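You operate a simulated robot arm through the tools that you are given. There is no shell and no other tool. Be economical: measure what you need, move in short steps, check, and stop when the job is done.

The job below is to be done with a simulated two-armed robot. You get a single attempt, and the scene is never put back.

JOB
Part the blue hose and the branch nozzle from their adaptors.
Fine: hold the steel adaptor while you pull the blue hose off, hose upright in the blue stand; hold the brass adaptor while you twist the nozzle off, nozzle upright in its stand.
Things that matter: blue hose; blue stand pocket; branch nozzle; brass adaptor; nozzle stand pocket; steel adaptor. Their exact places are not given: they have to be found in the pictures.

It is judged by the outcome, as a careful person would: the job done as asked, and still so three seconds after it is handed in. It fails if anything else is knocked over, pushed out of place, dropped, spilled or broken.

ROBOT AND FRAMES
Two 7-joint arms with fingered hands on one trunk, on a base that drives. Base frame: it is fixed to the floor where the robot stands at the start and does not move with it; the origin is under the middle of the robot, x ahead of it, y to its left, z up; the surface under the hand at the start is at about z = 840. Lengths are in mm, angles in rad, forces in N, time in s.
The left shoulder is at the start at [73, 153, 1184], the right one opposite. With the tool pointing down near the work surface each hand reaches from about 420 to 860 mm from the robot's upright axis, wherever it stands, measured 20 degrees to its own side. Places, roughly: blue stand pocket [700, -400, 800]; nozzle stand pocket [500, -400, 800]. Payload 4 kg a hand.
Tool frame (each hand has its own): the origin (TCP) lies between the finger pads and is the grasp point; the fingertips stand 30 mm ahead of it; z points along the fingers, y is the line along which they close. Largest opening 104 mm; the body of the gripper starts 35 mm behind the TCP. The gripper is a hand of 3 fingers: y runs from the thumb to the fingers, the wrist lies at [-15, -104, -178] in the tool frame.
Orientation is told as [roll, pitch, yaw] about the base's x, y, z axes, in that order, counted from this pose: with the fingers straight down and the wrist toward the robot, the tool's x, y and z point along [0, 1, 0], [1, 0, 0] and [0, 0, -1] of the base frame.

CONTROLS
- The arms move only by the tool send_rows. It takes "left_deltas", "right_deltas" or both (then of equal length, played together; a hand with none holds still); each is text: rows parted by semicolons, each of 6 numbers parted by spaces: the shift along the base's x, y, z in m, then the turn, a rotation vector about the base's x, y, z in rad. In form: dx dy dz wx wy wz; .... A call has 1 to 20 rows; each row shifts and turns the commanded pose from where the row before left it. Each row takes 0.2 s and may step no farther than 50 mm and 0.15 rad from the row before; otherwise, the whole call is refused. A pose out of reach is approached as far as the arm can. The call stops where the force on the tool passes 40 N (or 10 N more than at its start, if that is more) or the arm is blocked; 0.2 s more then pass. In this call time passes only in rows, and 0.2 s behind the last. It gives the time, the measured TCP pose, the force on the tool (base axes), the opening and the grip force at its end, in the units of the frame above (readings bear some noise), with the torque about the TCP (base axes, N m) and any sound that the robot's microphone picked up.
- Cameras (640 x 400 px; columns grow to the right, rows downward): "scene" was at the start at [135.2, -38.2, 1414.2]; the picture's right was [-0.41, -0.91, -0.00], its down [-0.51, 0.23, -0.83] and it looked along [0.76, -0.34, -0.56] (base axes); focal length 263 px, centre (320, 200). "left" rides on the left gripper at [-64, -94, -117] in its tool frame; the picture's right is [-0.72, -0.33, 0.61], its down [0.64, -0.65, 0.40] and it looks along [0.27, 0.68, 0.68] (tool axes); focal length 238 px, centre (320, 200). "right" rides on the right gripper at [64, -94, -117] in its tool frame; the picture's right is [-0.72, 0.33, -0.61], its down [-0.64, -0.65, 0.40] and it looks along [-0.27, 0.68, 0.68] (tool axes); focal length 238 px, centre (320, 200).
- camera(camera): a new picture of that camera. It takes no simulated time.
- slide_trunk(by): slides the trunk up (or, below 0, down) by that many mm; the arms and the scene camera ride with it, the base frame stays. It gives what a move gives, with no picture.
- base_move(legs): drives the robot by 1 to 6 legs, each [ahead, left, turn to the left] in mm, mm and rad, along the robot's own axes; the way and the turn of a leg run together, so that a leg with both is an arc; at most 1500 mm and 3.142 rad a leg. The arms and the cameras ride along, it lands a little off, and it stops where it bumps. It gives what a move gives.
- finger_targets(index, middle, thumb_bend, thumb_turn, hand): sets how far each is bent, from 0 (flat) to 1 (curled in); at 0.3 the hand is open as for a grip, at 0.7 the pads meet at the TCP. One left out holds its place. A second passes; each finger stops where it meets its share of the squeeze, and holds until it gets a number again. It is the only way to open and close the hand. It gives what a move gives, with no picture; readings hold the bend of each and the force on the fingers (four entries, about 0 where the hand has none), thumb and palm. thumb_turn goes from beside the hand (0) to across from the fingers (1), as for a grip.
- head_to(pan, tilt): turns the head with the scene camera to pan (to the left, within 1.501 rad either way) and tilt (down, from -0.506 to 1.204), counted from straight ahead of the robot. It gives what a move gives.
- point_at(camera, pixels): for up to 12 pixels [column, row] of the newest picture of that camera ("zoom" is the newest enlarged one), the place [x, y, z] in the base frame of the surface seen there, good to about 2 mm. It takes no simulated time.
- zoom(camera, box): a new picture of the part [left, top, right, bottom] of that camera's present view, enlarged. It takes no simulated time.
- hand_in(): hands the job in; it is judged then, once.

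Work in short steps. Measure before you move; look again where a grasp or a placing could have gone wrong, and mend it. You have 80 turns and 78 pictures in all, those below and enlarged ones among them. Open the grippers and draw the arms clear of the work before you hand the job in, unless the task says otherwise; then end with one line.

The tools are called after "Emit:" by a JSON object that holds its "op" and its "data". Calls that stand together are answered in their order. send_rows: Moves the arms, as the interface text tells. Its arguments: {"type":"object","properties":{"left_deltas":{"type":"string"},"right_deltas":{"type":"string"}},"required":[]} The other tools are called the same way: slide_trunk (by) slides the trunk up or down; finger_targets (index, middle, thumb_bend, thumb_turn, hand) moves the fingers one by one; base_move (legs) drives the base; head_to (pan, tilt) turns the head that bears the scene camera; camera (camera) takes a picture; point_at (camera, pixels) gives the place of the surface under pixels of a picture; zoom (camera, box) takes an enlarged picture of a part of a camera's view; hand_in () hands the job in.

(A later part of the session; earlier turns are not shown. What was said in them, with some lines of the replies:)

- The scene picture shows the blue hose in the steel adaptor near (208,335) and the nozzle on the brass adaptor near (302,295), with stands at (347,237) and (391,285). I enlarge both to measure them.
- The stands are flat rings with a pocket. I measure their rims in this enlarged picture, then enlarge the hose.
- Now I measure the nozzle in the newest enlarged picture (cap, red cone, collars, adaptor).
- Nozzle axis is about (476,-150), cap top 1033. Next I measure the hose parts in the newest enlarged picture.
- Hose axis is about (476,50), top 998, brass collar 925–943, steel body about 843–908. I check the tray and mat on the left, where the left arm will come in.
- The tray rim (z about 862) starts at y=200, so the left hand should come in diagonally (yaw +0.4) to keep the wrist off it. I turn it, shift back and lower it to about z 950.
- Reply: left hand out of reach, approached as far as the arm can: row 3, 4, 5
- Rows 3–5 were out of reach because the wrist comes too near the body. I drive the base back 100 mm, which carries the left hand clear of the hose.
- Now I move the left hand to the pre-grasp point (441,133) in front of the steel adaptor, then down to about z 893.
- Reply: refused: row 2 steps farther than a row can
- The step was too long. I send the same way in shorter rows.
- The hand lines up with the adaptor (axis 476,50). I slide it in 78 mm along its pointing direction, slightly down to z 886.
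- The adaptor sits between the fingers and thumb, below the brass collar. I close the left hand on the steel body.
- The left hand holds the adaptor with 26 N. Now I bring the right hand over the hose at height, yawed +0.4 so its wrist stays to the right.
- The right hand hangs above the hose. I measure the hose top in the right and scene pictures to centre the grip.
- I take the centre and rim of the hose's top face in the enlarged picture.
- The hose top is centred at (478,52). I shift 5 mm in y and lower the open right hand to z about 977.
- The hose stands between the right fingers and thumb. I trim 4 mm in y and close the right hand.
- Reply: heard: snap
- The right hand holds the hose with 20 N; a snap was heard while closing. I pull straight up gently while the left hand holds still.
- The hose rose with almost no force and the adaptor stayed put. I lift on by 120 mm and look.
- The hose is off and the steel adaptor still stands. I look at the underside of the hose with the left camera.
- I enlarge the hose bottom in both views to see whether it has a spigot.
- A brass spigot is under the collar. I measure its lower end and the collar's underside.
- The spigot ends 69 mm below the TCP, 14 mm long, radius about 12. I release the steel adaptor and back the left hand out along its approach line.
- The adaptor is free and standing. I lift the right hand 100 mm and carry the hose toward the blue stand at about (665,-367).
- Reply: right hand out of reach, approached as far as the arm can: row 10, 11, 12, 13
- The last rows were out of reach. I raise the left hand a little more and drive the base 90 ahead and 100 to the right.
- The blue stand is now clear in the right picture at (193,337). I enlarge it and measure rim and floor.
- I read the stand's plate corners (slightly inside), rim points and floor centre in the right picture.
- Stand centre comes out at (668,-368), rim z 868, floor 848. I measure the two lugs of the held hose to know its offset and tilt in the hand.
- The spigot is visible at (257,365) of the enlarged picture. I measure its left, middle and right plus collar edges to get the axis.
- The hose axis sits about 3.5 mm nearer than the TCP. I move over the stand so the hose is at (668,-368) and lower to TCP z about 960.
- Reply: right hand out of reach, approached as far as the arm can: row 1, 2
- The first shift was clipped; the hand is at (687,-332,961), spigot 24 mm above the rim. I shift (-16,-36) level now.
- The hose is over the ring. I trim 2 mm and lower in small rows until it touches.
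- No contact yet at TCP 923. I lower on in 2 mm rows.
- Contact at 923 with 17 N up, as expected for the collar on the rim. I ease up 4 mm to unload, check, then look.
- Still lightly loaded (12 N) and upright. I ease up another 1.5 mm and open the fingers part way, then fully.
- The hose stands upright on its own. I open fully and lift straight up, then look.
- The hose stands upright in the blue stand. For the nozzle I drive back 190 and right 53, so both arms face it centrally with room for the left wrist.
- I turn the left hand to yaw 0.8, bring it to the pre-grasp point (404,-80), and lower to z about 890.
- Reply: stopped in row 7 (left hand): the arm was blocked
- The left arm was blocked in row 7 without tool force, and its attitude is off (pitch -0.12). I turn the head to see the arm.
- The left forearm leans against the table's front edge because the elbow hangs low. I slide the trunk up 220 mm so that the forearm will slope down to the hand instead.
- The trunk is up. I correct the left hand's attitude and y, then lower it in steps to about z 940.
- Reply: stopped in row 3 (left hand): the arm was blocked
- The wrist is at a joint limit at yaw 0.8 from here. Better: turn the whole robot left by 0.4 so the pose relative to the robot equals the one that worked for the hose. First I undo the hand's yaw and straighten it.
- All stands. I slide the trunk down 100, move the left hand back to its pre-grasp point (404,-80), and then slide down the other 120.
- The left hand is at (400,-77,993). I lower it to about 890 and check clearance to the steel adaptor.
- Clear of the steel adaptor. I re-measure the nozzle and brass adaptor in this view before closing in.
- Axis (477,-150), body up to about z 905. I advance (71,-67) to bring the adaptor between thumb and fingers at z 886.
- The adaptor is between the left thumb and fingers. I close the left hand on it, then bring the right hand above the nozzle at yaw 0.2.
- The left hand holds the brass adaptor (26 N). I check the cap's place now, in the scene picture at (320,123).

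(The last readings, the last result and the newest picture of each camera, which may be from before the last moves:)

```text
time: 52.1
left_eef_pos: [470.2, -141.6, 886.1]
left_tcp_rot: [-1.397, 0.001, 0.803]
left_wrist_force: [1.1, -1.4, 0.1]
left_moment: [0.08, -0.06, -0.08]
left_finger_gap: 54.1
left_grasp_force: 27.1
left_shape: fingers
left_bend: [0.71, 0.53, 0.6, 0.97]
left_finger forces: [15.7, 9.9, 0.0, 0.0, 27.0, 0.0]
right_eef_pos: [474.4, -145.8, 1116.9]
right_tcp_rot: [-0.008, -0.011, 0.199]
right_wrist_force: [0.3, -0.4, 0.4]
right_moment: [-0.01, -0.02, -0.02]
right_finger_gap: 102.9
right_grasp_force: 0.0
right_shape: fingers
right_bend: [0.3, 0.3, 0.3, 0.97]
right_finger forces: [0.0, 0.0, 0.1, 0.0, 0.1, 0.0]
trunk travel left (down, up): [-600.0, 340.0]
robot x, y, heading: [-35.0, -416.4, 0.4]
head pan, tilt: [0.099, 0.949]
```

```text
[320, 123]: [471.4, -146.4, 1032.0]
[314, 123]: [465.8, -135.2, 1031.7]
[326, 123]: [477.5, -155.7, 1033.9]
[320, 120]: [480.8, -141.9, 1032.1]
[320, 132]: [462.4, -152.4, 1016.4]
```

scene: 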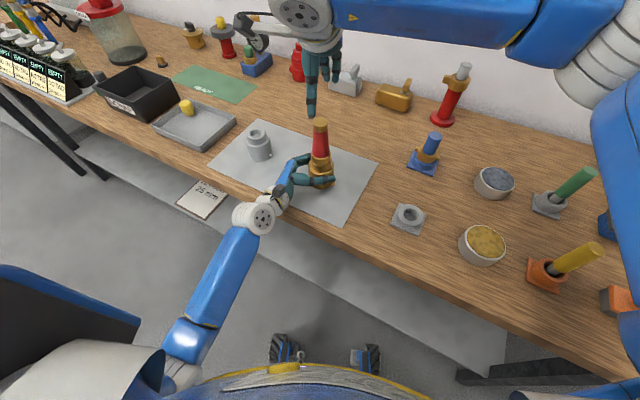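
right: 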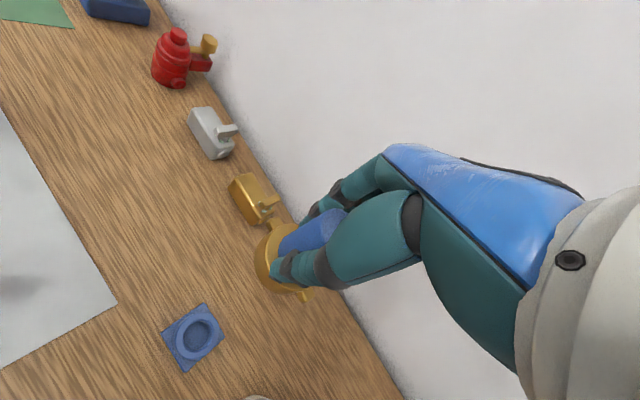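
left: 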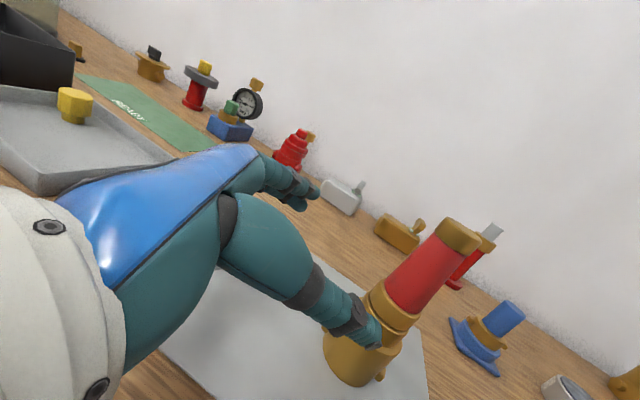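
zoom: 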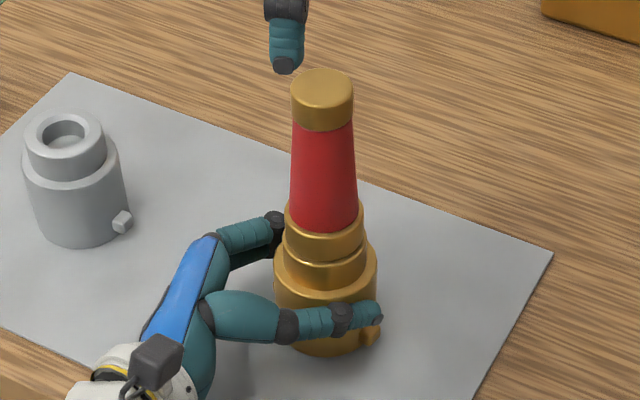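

The cap centre is about (475,-146), right below the right TCP. I lower the open right hand to TCP z 1010 so the palm stays just above the cap.

Emit:
{"op": "send_rows", "data": {"right_deltas": "0 0 -0.035 0 0 0;0 0 -0.035 0 0 0;0 0 -0.025 0 0 0;0 0 -0.012 0 0 0"}}

Emit:
{"op": "finger_targets", "data": {"hand": "right", "index": 0.75, "middle": 0.75, "thumb_bend": 0.75}}

Emit:
{"op": "zoom", "data": {"camera": "scene", "box": [250, 70, 390, 200]}}

```text
time: 53.1
left_eef_pos: [470.2, -142.3, 885.1]
left_tcp_rot: [-1.392, 0.002, 0.805]
left_wrist_force: [-1.5, 0.5, -0.3]
left_moment: [0.1, 0.0, 0.03]
left_finger_gap: 53.9
left_grasp_force: 26.1
left_shape: fingers
left_bend: [0.72, 0.53, 0.6, 0.97]
left_finger forces: [15.3, 10.1, 0.0, 0.0, 26.7, 0.0]
right_eef_pos: [475.8, -148.2, 1011.0]
right_tcp_rot: [-0.004, -0.007, 0.199]
right_wrist_force: [0.7, -0.7, 0.5]
right_moment: [0.02, 0.0, 0.02]
right_finger_gap: 102.8
right_grasp_force: 0.1
right_shape: fingers
right_bend: [0.3, 0.3, 0.3, 0.97]
right_finger forces: [0.0, 0.0, 0.0, 0.0, 0.1, 0.0]
trunk travel left (down, up): [-600.0, 340.0]
robot x, y, heading: [-35.3, -417.6, 0.395]
head pan, tilt: [0.099, 0.949]
```

```text
time: 54.1
left_eef_pos: [470.8, -143.0, 886.5]
left_tcp_rot: [-1.394, 0.001, 0.805]
left_wrist_force: [-8.0, 0.2, 1.3]
left_moment: [0.14, -0.25, -0.05]
left_finger_gap: 53.6
left_grasp_force: 26.3
left_shape: fingers
left_bend: [0.72, 0.53, 0.6, 0.97]
left_finger forces: [14.1, 8.9, 0.0, 0.0, 29.4, 0.0]
right_eef_pos: [475.7, -148.9, 1010.8]
right_tcp_rot: [-0.005, -0.007, 0.2]
right_wrist_force: [6.6, 0.4, -0.3]
right_moment: [0.0, -0.28, 0.0]
right_finger_gap: 36.3
right_grasp_force: 17.5
right_shape: fingers
right_bend: [0.57, 0.61, 0.57, 0.96]
right_finger forces: [11.0, 9.5, 0.0, 0.1, 15.2, 0.0]
trunk travel left (down, up): [-600.0, 340.0]
robot x, y, heading: [-34.4, -416.0, 0.397]
head pan, tilt: [0.099, 0.949]
```

```text
3.08 times, centred on (320, 135) of scene
```

zoom: 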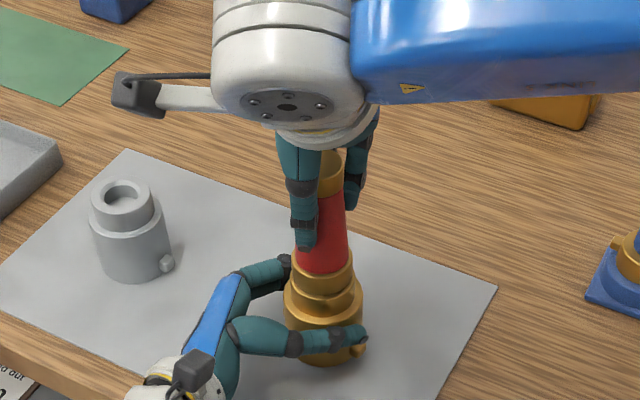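

Both hands grip. I twist the nozzle anticlockwise by 0.4 rad and watch the torque.

Emit:
{"op": "send_rows", "data": {"right_deltas": "0.001 0 0 0 0 0.1;0.001 0 0 0 0 0.1;0 0 0 0 0 0.1;0 0 0 0 0 0.1"}}

Emit:
{"op": "zoom", "data": {"camera": "scene", "box": [250, 70, 390, 200]}}

```text
time: 55.1
left_eef_pos: [471.0, -142.5, 885.2]
left_tcp_rot: [-1.392, 0.0, 0.803]
left_wrist_force: [-5.5, 1.4, 0.2]
left_moment: [0.19, -0.25, 0.04]
left_finger_gap: 53.4
left_grasp_force: 24.9
left_shape: fingers
left_bend: [0.72, 0.53, 0.6, 0.97]
left_finger forces: [13.9, 9.1, 0.0, 0.1, 27.9, 0.0]
right_eef_pos: [478.5, -148.8, 1010.4]
right_tcp_rot: [-0.003, -0.009, 0.6]
right_wrist_force: [4.8, 0.4, 0.2]
right_moment: [0.0, -0.16, -0.11]
right_finger_gap: 35.9
right_grasp_force: 17.8
right_shape: fingers
right_bend: [0.58, 0.62, 0.58, 0.95]
right_finger forces: [10.3, 9.8, 0.1, 0.0, 15.5, 0.0]
trunk travel left (down, up): [-600.0, 340.0]
robot x, y, heading: [-30.6, -417.1, 0.398]
head pan, tilt: [0.099, 0.949]
```

```text
3.08 times, centred on (320, 135) of scene
```

zoom: 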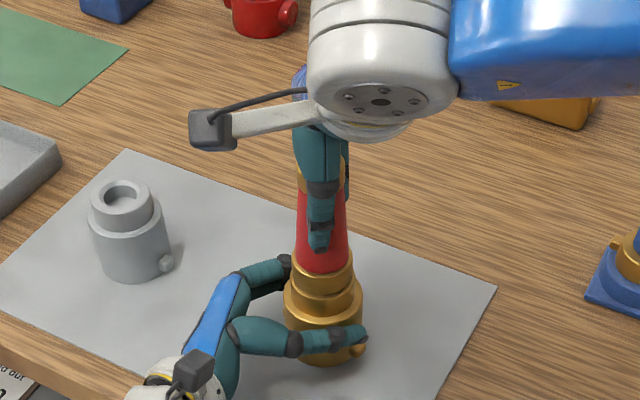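

Torque is only 0.11 N m, so it turns easily. I keep turning by 0.8 rad.

Emit:
{"op": "send_rows", "data": {"right_deltas": "0.001 0 0 0 0 0.1;0.001 0 0 0 0 0.1;0 0 0 0 0 0.1;0 0 0 0 0 0.1;0 0 0 0 0 0.1;0 0 0 0 0 0.1;0 0 0 0 0 0.1;0 0 0 0 0 0.1"}}

Emit:
{"op": "zoom", "data": {"camera": "scene", "box": [250, 70, 390, 200]}}

```text
time: 56.9
left_eef_pos: [471.3, -142.4, 885.4]
left_tcp_rot: [-1.393, 0.002, 0.806]
left_wrist_force: [-0.6, -0.3, -0.1]
left_moment: [0.12, 0.0, 0.01]
left_finger_gap: 53.7
left_grasp_force: 25.4
left_shape: fingers
left_bend: [0.72, 0.53, 0.61, 0.97]
left_finger forces: [14.9, 9.0, 0.1, 0.0, 25.7, 0.0]
right_eef_pos: [479.9, -149.4, 1009.6]
right_tcp_rot: [-0.004, -0.01, 1.401]
right_wrist_force: [0.3, 0.6, -0.1]
right_moment: [0.12, -0.02, -0.01]
right_finger_gap: 36.1
right_grasp_force: 17.3
right_shape: fingers
right_bend: [0.58, 0.63, 0.58, 0.95]
right_finger forces: [9.9, 8.4, 0.1, 0.0, 17.0, 0.1]
trunk travel left (down, up): [-600.0, 340.0]
robot x, y, heading: [-35.2, -415.5, 0.397]
head pan, tilt: [0.099, 0.949]
```

```text
3.08 times, centred on (320, 135) of scene
```

zoom: 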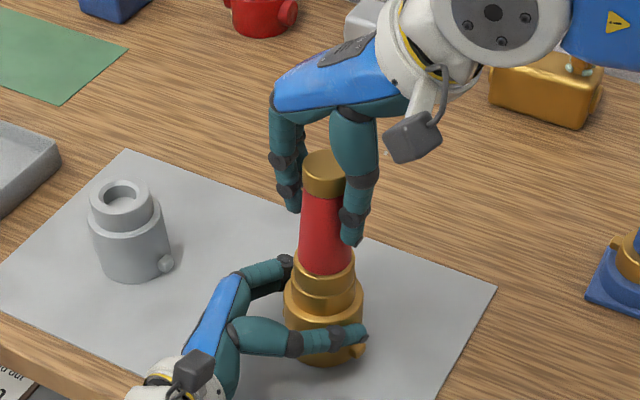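

The load vanished after about 1.2 rad of turning, so it may be free. I test with a gentle 8 mm lift.

Emit:
{"op": "send_rows", "data": {"right_deltas": "0 0 0.003 0 0 0;0 0 0.003 0 0 0;0 0 0.003 0 0 0"}}

Emit:
{"op": "zoom", "data": {"camera": "scene", "box": [250, 70, 390, 200]}}

```text
time: 57.7
left_eef_pos: [471.8, -142.7, 886.5]
left_tcp_rot: [-1.393, 0.001, 0.804]
left_wrist_force: [-1.5, -2.2, -0.8]
left_moment: [0.11, -0.05, -0.06]
left_finger_gap: 53.8
left_grasp_force: 25.3
left_shape: fingers
left_bend: [0.72, 0.53, 0.61, 0.97]
left_finger forces: [14.6, 8.9, 0.0, 0.0, 26.1, 0.0]
right_eef_pos: [480.2, -148.1, 1019.1]
right_tcp_rot: [-0.002, -0.008, 1.4]
right_wrist_force: [1.0, 1.7, -3.4]
right_moment: [0.23, -0.09, 0.01]
right_finger_gap: 36.1
right_grasp_force: 18.4
right_shape: fingers
right_bend: [0.58, 0.63, 0.58, 0.95]
right_finger forces: [10.1, 9.2, 0.0, 0.1, 17.1, 0.0]
trunk travel left (down, up): [-600.0, 340.0]
robot x, y, heading: [-33.6, -419.0, 0.4]
head pan, tilt: [0.099, 0.949]
```

```text
3.08 times, centred on (320, 135) of scene
```

zoom: 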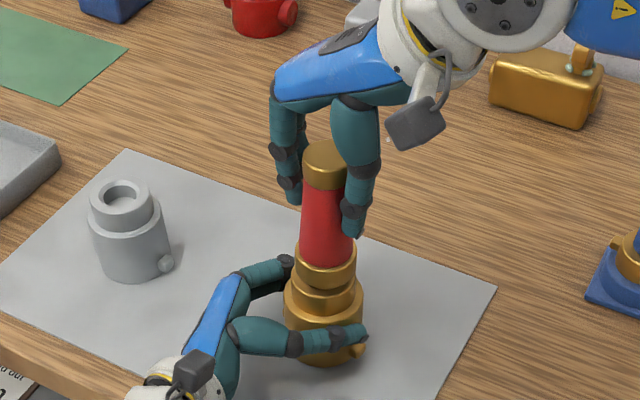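

The nozzle came up with only its own weight; the adaptor stayed. I lift it clear by 130 mm.

Emit:
{"op": "send_rows", "data": {"right_deltas": "0 0 0.01 0 0 0;0 0 0.02 0 0 0;0 0 0.03 0 0 0;0 0 0.035 0 0 0;0 0 0.035 0 0 0"}}

Emit:
{"op": "camera", "data": {"camera": "scene"}}

```text
time: 58.9
left_eef_pos: [471.1, -143.2, 886.0]
left_tcp_rot: [-1.393, 0.0, 0.804]
left_wrist_force: [0.2, 0.7, 0.4]
left_moment: [0.11, -0.08, -0.03]
left_finger_gap: 53.8
left_grasp_force: 24.7
left_shape: fingers
left_bend: [0.72, 0.53, 0.61, 0.97]
left_finger forces: [14.9, 9.7, 0.0, 0.0, 24.8, 0.1]
right_eef_pos: [479.0, -149.2, 1146.5]
right_tcp_rot: [-0.003, -0.009, 1.4]
right_wrist_force: [-0.2, -0.5, -1.6]
right_moment: [0.04, -0.01, 0.0]
right_finger_gap: 36.0
right_grasp_force: 17.4
right_shape: fingers
right_bend: [0.58, 0.63, 0.58, 0.95]
right_finger forces: [9.2, 8.3, 0.0, 0.0, 17.2, 0.0]
trunk travel left (down, up): [-600.0, 340.0]
robot x, y, heading: [-34.8, -417.3, 0.4]
head pan, tilt: [0.099, 0.949]
```

```text
13 pictures are left
```

scene: 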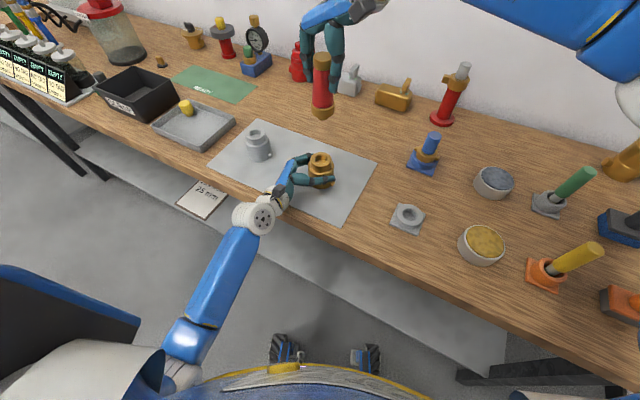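

The nozzle is off. I enlarge its lower end and the grey stand to measure both.

Emit:
{"op": "zoom", "data": {"camera": "scene", "box": [290, 40, 370, 130]}}

Emit:
{"op": "point_at", "data": {"camera": "zoom", "pixels": [[320, 338], [258, 330], [378, 330], [320, 315], [262, 300], [378, 300], [320, 355], [318, 85], [287, 345], [345, 348]]}}

Emit:
{"op": "zoom", "data": {"camera": "scene", "box": [367, 180, 447, 250]}}

```text
4.44 times, centred on (330, 85) of scene
```

zoom: 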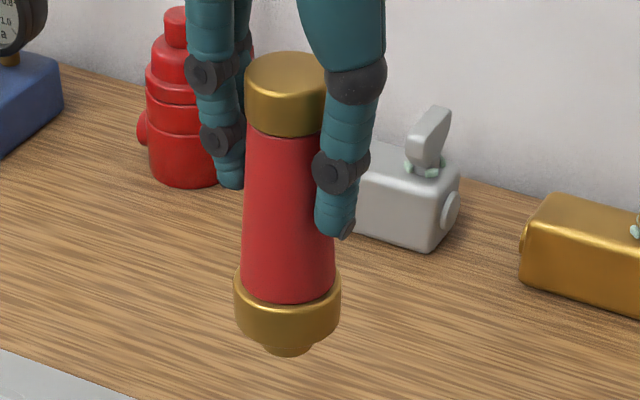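

```text
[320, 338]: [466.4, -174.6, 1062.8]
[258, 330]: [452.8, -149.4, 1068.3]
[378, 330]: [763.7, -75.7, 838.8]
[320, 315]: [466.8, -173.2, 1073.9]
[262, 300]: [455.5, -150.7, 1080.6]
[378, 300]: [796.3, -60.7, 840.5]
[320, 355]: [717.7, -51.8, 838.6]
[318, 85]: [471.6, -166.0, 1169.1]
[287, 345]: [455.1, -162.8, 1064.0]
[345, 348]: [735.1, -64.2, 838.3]
```

```text
5.71 times, centred on (407, 215) of scene
```

zoom: 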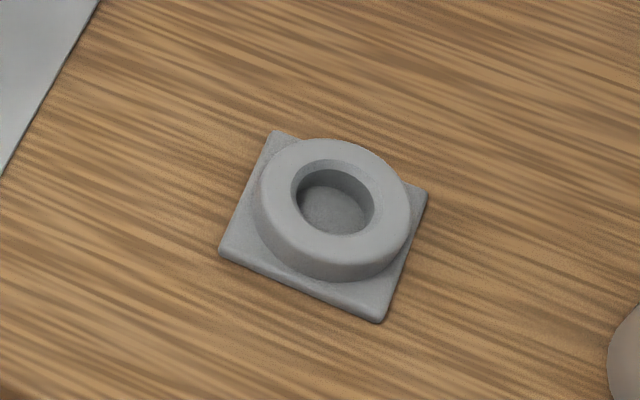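

The nozzle axis at its collar is near (474.7,-152.6) against TCP (479,-149). Now I read the grey stand's plate corners, rim and floor.

Emit:
{"op": "point_at", "data": {"camera": "zoom", "pixels": [[277, 137], [422, 197], [378, 315], [226, 249], [265, 195], [402, 225], [345, 145], [318, 255], [335, 212]]}}

```text
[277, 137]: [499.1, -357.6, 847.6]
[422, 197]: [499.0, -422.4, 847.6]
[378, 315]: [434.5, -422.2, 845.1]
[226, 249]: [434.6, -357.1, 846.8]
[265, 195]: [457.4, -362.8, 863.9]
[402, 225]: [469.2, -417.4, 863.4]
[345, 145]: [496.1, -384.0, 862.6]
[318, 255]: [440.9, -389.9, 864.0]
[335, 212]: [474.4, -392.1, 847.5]
```

Grey stand centre is (467.5,-390), rim 864. I carry the nozzle over it, keeping the hand's yaw, then check the pose.

Emit:
{"op": "send_rows", "data": {"right_deltas": "-0.0012 -0.0396 0 0 0 0;-0.0012 -0.0396 0 0 0 0;-0.0012 -0.0396 0 0 0 0;-0.0012 -0.0396 0 0 0 0;-0.0012 -0.0396 0 0 0 0;-0.0012 -0.0394 0 0 0 0;0 0 -0.05 0 0 0;0 0 -0.05 0 0 0;0 0 -0.05 0 0 0;0 0 -0.01 0 0 0"}}

Emit:
{"op": "zoom", "data": {"camera": "scene", "box": [350, 110, 470, 250]}}

```text
time: 61.1
left_eef_pos: [471.5, -143.4, 885.6]
left_tcp_rot: [-1.394, -0.001, 0.804]
left_wrist_force: [-0.7, -1.3, 0.6]
left_moment: [0.06, 0.01, -0.02]
left_finger_gap: 53.5
left_grasp_force: 25.0
left_shape: fingers
left_bend: [0.72, 0.53, 0.61, 0.96]
left_finger forces: [14.4, 9.4, 0.1, 0.0, 25.0, 0.0]
right_eef_pos: [446.4, -331.8, 1010.9]
right_tcp_rot: [-0.001, -0.01, 1.398]
right_wrist_force: [0.6, -1.0, -2.8]
right_moment: [0.04, -0.01, 0.03]
right_finger_gap: 36.0
right_grasp_force: 17.5
right_shape: fingers
right_bend: [0.58, 0.63, 0.58, 0.95]
right_finger forces: [9.0, 8.7, 0.0, 0.0, 17.0, 0.0]
right hand out of reach, approached as far as the arm can: row 5, 6
trunk travel left (down, up): [-600.0, 340.0]
robot x, y, heading: [-35.7, -418.4, 0.393]
head pan, tilt: [0.099, 0.949]
```

```text
2.86 times, centred on (410, 180) of scene
```

zoom: 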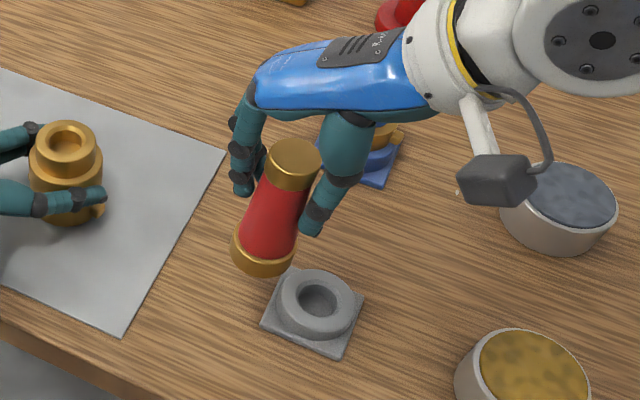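

Rows 5–6 were clipped by reach at yaw 1.4. I turn the hand back to yaw 0.6 while moving to (473,-391), still well above the stand.

Emit:
{"op": "send_rows", "data": {"right_deltas": "0 0 0 0 0 -0.133;0 0 0 0 0 -0.133;0.0066 -0.0148 0 0 0 -0.133;0.0066 -0.0147 0 0 0 -0.133;0.0067 -0.0147 0 0 0 -0.133;0.0067 -0.0147 0 0 0 -0.133"}}

Emit:
{"op": "zoom", "data": {"camera": "scene", "box": [350, 110, 470, 250]}}

```text
time: 62.5
left_eef_pos: [471.5, -144.5, 886.0]
left_tcp_rot: [-1.391, 0.001, 0.805]
left_wrist_force: [0.2, -0.6, 0.3]
left_moment: [0.1, -0.06, -0.03]
left_finger_gap: 53.8
left_grasp_force: 24.4
left_shape: fingers
left_bend: [0.72, 0.53, 0.62, 0.97]
left_finger forces: [14.7, 9.6, 0.0, 0.0, 24.5, 0.1]
right_eef_pos: [472.3, -392.0, 1010.6]
right_tcp_rot: [-0.001, -0.009, 0.598]
right_wrist_force: [0.3, 0.9, -3.0]
right_moment: [0.03, 0.01, -0.02]
right_finger_gap: 36.1
right_grasp_force: 17.6
right_shape: fingers
right_bend: [0.58, 0.63, 0.58, 0.95]
right_finger forces: [9.1, 8.6, 0.0, 0.0, 17.1, 0.0]
trunk travel left (down, up): [-600.0, 340.0]
robot x, y, heading: [-35.5, -416.7, 0.395]
head pan, tilt: [0.099, 0.949]
```

```text
2.86 times, centred on (410, 180) of scene
```

zoom: 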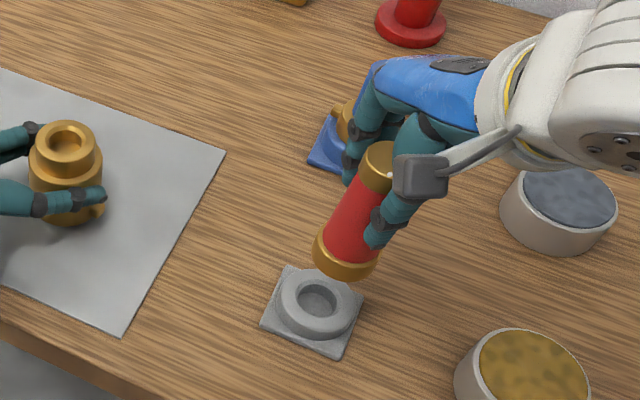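

Now I measure the collar of the held nozzle in this enlarged view.

Emit:
{"op": "point_at", "data": {"camera": "zoom", "pixels": [[342, 268], [318, 252], [372, 268], [330, 262], [356, 271], [340, 250], [372, 172]]}}

```text
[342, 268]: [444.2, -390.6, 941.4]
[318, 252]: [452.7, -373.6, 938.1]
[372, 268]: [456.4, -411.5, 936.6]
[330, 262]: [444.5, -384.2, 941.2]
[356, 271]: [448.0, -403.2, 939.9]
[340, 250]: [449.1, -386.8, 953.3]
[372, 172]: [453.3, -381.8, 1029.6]
```

The nozzle's axis is at (466.5,-391.3), 1–1.5 mm off the stand centre. I trim that and lower to TCP z 955.

Emit:
{"op": "send_rows", "data": {"right_deltas": "0.001 0.0013 -0.02 0 0 0;0 0 -0.02 0 0 0;0 0 -0.015 0 0 0"}}

Emit:
{"op": "zoom", "data": {"camera": "scene", "box": [365, 150, 445, 250]}}

```text
time: 63.3
left_eef_pos: [470.3, -144.3, 886.0]
left_tcp_rot: [-1.389, 0.0, 0.804]
left_wrist_force: [-0.6, -1.1, 0.0]
left_moment: [0.06, -0.05, -0.04]
left_finger_gap: 53.4
left_grasp_force: 24.4
left_shape: fingers
left_bend: [0.72, 0.53, 0.62, 0.97]
left_finger forces: [14.5, 9.5, 0.0, 0.1, 24.5, 0.0]
right_eef_pos: [473.2, -390.6, 957.3]
right_tcp_rot: [-0.002, -0.009, 0.599]
right_wrist_force: [0.0, 0.5, -2.2]
right_moment: [0.02, 0.0, 0.0]
right_finger_gap: 36.0
right_grasp_force: 18.1
right_shape: fingers
right_bend: [0.58, 0.63, 0.58, 0.95]
right_finger forces: [9.1, 8.6, 0.1, 0.0, 17.1, 0.0]
trunk travel left (down, up): [-600.0, 340.0]
robot x, y, heading: [-33.2, -415.0, 0.403]
head pan, tilt: [0.099, 0.949]
```

```text
4.00 times, centred on (405, 200) of scene
```

zoom: 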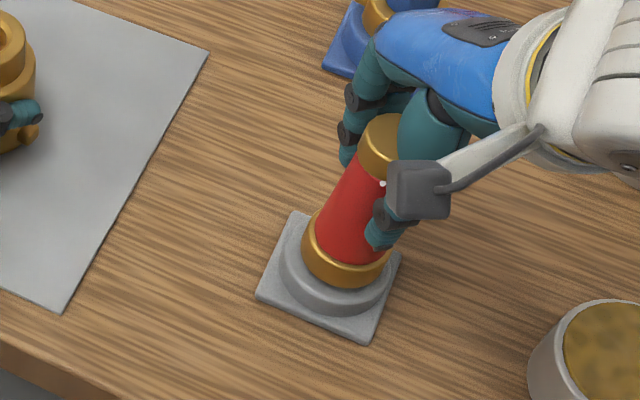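

It looks centred over the ring. I lower on in 3 mm rows until contact.

Emit:
{"op": "send_rows", "data": {"right_deltas": "0 0 -0.003 0 0 0;0 0 -0.003 0 0 0;0 0 -0.003 0 0 0;0 0 -0.002 0 0 0"}}

```text
time: 64.3
left_eef_pos: [469.1, -143.4, 887.6]
left_tcp_rot: [-1.393, 0.0, 0.805]
left_wrist_force: [0.7, -0.2, -0.3]
left_moment: [0.01, 0.06, -0.02]
left_finger_gap: 53.3
left_grasp_force: 24.3
left_shape: fingers
left_bend: [0.72, 0.53, 0.62, 0.97]
left_finger forces: [14.7, 9.7, 0.0, 0.0, 24.3, 0.1]
right_eef_pos: [472.2, -390.8, 949.5]
right_tcp_rot: [-0.002, -0.016, 0.602]
right_wrist_force: [2.5, -2.3, 20.1]
right_moment: [-0.07, 0.09, 0.01]
right_finger_gap: 36.0
right_grasp_force: 19.4
right_shape: fingers
right_bend: [0.59, 0.63, 0.58, 0.95]
right_finger forces: [10.2, 11.2, 0.0, 0.1, 18.3, 0.0]
trunk travel left (down, up): [-600.0, 340.0]
robot x, y, heading: [-37.6, -418.1, 0.397]
head pan, tilt: [0.099, 0.949]
```

Contact at TCP 949.5, which fits the collar resting on the rim. I look closely, and unload by 3 mm.

Emit:
{"op": "send_rows", "data": {"right_deltas": "0 0 0.003 0 0 0;0 0 0 0 0 0"}}

Emit:
{"op": "zoom", "data": {"camera": "scene", "box": [375, 170, 435, 240]}}

```text
time: 64.9
left_eef_pos: [470.9, -144.0, 885.2]
left_tcp_rot: [-1.392, 0.0, 0.805]
left_wrist_force: [-0.3, 0.1, -0.2]
left_moment: [0.06, 0.01, 0.01]
left_finger_gap: 53.4
left_grasp_force: 24.0
left_shape: fingers
left_bend: [0.72, 0.53, 0.62, 0.97]
left_finger forces: [14.5, 9.6, 0.0, 0.1, 24.5, 0.0]
right_eef_pos: [472.6, -390.0, 948.8]
right_tcp_rot: [-0.002, -0.009, 0.601]
right_wrist_force: [5.3, -0.7, 15.7]
right_moment: [0.04, -0.04, 0.0]
right_finger_gap: 36.0
right_grasp_force: 20.0
right_shape: fingers
right_bend: [0.58, 0.63, 0.58, 0.95]
right_finger forces: [11.2, 11.7, 0.0, 0.0, 17.2, 0.1]
trunk travel left (down, up): [-600.0, 340.0]
robot x, y, heading: [-36.5, -416.0, 0.399]
head pan, tilt: [0.099, 0.949]
```

```text
5.71 times, centred on (405, 205) of scene
```

zoom: 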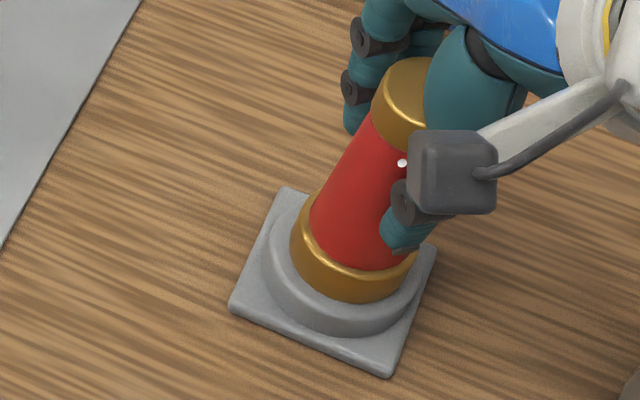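

Seated in the ring and upright. I ease up 3 mm more and open the fingers part way.

Emit:
{"op": "send_rows", "data": {"right_deltas": "-0.001 0 0.002 0 0 0;0 0 0.001 0 0 0"}}

Emit:
{"op": "finger_targets", "data": {"hand": "right", "index": 0.52, "middle": 0.56, "thumb_bend": 0.52}}

Emit:
{"op": "zoom", "data": {"camera": "scene", "box": [365, 150, 445, 250]}}

```text
time: 65.5
left_eef_pos: [471.8, -144.6, 885.5]
left_tcp_rot: [-1.391, -0.001, 0.806]
left_wrist_force: [-0.9, 0.1, 0.4]
left_moment: [0.08, -0.03, -0.01]
left_finger_gap: 53.4
left_grasp_force: 24.5
left_shape: fingers
left_bend: [0.72, 0.53, 0.62, 0.96]
left_finger forces: [14.4, 9.0, 0.1, 0.1, 24.8, 0.0]
right_eef_pos: [470.8, -391.0, 950.5]
right_tcp_rot: [-0.002, -0.003, 0.603]
right_wrist_force: [0.7, 0.6, -0.4]
right_moment: [0.08, -0.13, 0.0]
right_finger_gap: 35.7
right_grasp_force: 19.5
right_shape: fingers
right_bend: [0.58, 0.63, 0.58, 0.95]
right_finger forces: [10.6, 9.8, 0.1, 0.1, 18.2, 0.1]
trunk travel left (down, up): [-600.0, 340.0]
robot x, y, heading: [-35.6, -418.6, 0.396]
head pan, tilt: [0.099, 0.949]
```

```text
time: 66.5
left_eef_pos: [472.0, -144.0, 886.3]
left_tcp_rot: [-1.392, 0.001, 0.804]
left_wrist_force: [0.0, 0.3, -0.6]
left_moment: [0.06, -0.04, -0.02]
left_finger_gap: 53.3
left_grasp_force: 23.6
left_shape: fingers
left_bend: [0.72, 0.53, 0.62, 0.97]
left_finger forces: [14.5, 9.5, 0.1, 0.0, 24.5, 0.0]
right_eef_pos: [472.8, -390.2, 952.1]
right_tcp_rot: [-0.003, -0.01, 0.602]
right_wrist_force: [-1.2, 0.0, -0.7]
right_moment: [0.02, -0.01, -0.03]
right_finger_gap: 47.3
right_grasp_force: 0.7
right_shape: fingers
right_bend: [0.52, 0.56, 0.52, 0.97]
right_finger forces: [0.0, 0.0, 0.0, 0.1, 0.5, 0.1]
trunk travel left (down, up): [-600.0, 340.0]
robot x, y, heading: [-33.0, -418.2, 0.396]
head pan, tilt: [0.099, 0.949]
```

```text
4.00 times, centred on (405, 200) of scene
```

zoom: 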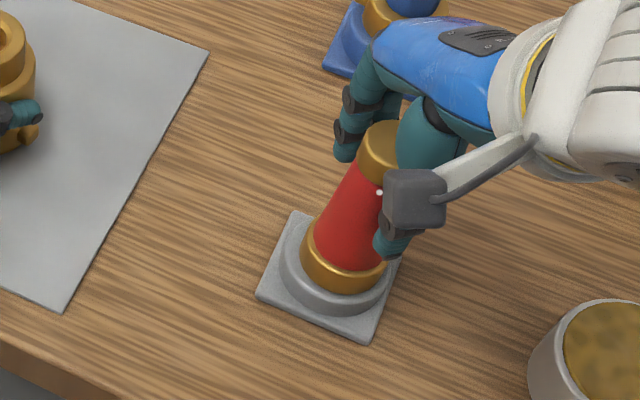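

The nozzle stands by itself. I open the right hand fully and lift straight up, and also release the brass adaptor.

Emit:
{"op": "finger_targets", "data": {"hand": "right", "index": 0.3, "middle": 0.3, "thumb_bend": 0.3}}

Emit:
{"op": "send_rows", "data": {"right_deltas": "0 0 0.02 0 0 0;0 0 0.03 0 0 0;0 0 0.04 0 0 0;0 0 0.04 0 0 0;0 0 0.05 0 0 0;0 0 0.05 0 0 0"}}

Emit:
{"op": "finger_targets", "data": {"hand": "left", "index": 0.3, "middle": 0.3, "thumb_bend": 0.3}}

Emit:
{"op": "camera", "data": {"camera": "scene"}}

```text
time: 67.5
left_eef_pos: [471.2, -143.6, 886.1]
left_tcp_rot: [-1.393, 0.0, 0.804]
left_wrist_force: [0.2, -0.2, 0.5]
left_moment: [0.01, -0.02, -0.02]
left_finger_gap: 53.4
left_grasp_force: 23.8
left_shape: fingers
left_bend: [0.72, 0.53, 0.62, 0.96]
left_finger forces: [14.6, 9.4, 0.0, 0.0, 24.6, 0.0]
right_eef_pos: [471.7, -390.9, 953.1]
right_tcp_rot: [-0.002, -0.008, 0.603]
right_wrist_force: [0.1, 0.3, 0.0]
right_moment: [0.01, 0.01, 0.01]
right_finger_gap: 102.9
right_grasp_force: 0.0
right_shape: fingers
right_bend: [0.3, 0.3, 0.3, 0.97]
right_finger forces: [0.0, 0.1, 0.0, 0.1, 0.0, 0.0]
trunk travel left (down, up): [-600.0, 340.0]
robot x, y, heading: [-34.7, -416.8, 0.397]
head pan, tilt: [0.099, 0.949]
```

```text
time: 68.9
left_eef_pos: [472.3, -143.7, 886.1]
left_tcp_rot: [-1.394, 0.0, 0.804]
left_wrist_force: [0.1, -0.9, -0.1]
left_moment: [0.06, -0.07, -0.05]
left_finger_gap: 53.4
left_grasp_force: 25.2
left_shape: fingers
left_bend: [0.72, 0.53, 0.62, 0.96]
left_finger forces: [14.5, 10.0, 0.0, 0.0, 24.4, 0.0]
right_eef_pos: [475.6, -390.7, 1183.5]
right_tcp_rot: [-0.004, -0.006, 0.602]
right_wrist_force: [0.7, -0.1, 0.2]
right_moment: [-0.02, 0.0, 0.02]
right_finger_gap: 103.0
right_grasp_force: 0.1
right_shape: fingers
right_bend: [0.3, 0.3, 0.3, 0.97]
right_finger forces: [0.0, 0.1, 0.0, 0.0, 0.1, 0.0]
trunk travel left (down, up): [-600.0, 340.0]
robot x, y, heading: [-33.0, -416.2, 0.401]
head pan, tilt: [0.099, 0.949]
```

```text
time: 69.9
left_eef_pos: [471.6, -143.9, 886.1]
left_tcp_rot: [-1.395, 0.0, 0.805]
left_wrist_force: [0.1, -0.2, 0.9]
left_moment: [-0.02, 0.01, -0.01]
left_finger_gap: 102.8
left_grasp_force: 0.1
left_shape: fingers
left_bend: [0.3, 0.3, 0.3, 0.97]
left_finger forces: [0.0, 0.0, 0.1, 0.0, 0.0, 0.0]
right_eef_pos: [475.0, -390.7, 1181.7]
right_tcp_rot: [-0.004, -0.009, 0.602]
right_wrist_force: [0.3, 0.1, 0.6]
right_moment: [0.0, 0.03, 0.02]
right_finger_gap: 102.8
right_grasp_force: 0.1
right_shape: fingers
right_bend: [0.3, 0.3, 0.3, 0.97]
right_finger forces: [0.1, 0.0, 0.0, 0.1, 0.0, 0.0]
trunk travel left (down, up): [-600.0, 340.0]
robot x, y, heading: [-35.3, -417.1, 0.397]
head pan, tilt: [0.099, 0.949]
```

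```text
5 pictures are left
```

scene: 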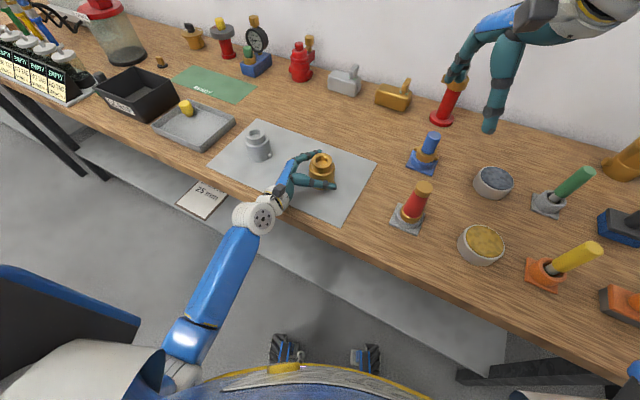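

Nozzle and hose both stand. I back the left hand out along its approach line and raise it.

Emit:
{"op": "send_rows", "data": {"left_deltas": "-0.0142 0.0135 0.0008 0 0 0;-0.0142 0.0135 0.0008 0 0 0;-0.0142 0.0135 0.0008 0 0 0;-0.0142 0.0135 0.0008 0 0 0;-0.0142 0.0135 0.0008 0 0 0;0 0 0.04 0 0 0;0 0 0.04 0 0 0;0 0 0.04 0 0 0;0 0 0.04 0 0 0"}}

Emit:
{"op": "camera", "data": {"camera": "scene"}}

Emit:
{"op": "zoom", "data": {"camera": "scene", "box": [220, 90, 460, 250]}}

```text
time: 71.9
left_eef_pos: [400.0, -78.1, 1050.9]
left_tcp_rot: [-1.393, 0.002, 0.806]
left_wrist_force: [0.6, 0.3, 0.8]
left_moment: [0.01, 0.01, 0.04]
left_finger_gap: 102.9
left_grasp_force: 0.0
left_shape: fingers
left_bend: [0.3, 0.3, 0.3, 0.97]
left_finger forces: [0.1, 0.1, 0.0, 0.1, 0.1, 0.0]
right_eef_pos: [474.0, -389.3, 1182.7]
right_tcp_rot: [-0.003, -0.009, 0.603]
right_wrist_force: [0.4, -1.0, 0.8]
right_moment: [-0.02, -0.01, -0.02]
right_finger_gap: 102.8
right_grasp_force: 0.0
right_shape: fingers
right_bend: [0.3, 0.3, 0.3, 0.97]
right_finger forces: [0.1, 0.0, 0.0, 0.0, 0.0, 0.0]
trunk travel left (down, up): [-600.0, 340.0]
robot x, y, heading: [-34.0, -417.3, 0.397]
head pan, tilt: [0.099, 0.949]
```

```text
4 pictures are left
```

scene: 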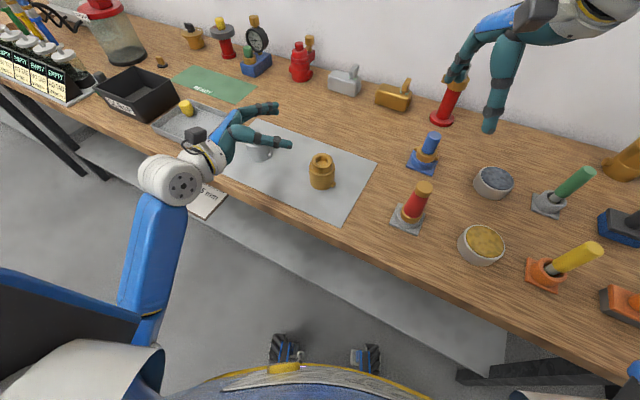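

```text
2.50 times, centred on (340, 170) of scene
```

zoom: 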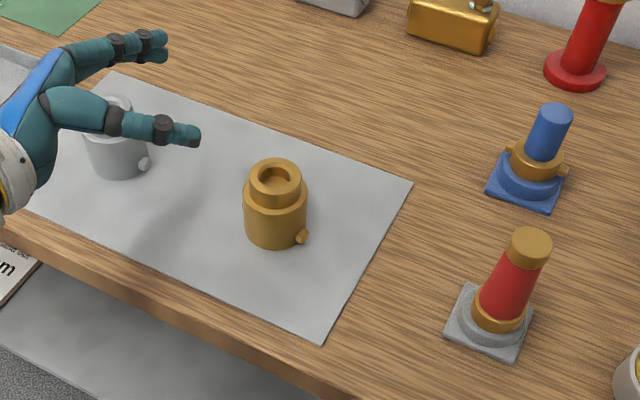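

Both parts stand upright in their stands, both adaptors stand on the mat, and the hands are open and clear. I hand the job in.

Emit:
{"op": "hand_in", "data": {}}

```text
The job is handed in.
```

The job is handed in: the blue hose is off the steel adaptor and upright in the blue stand, the branch nozzle is twisted off the brass adaptor and upright in its stand, and nothing else looked disturbed in the last picture.
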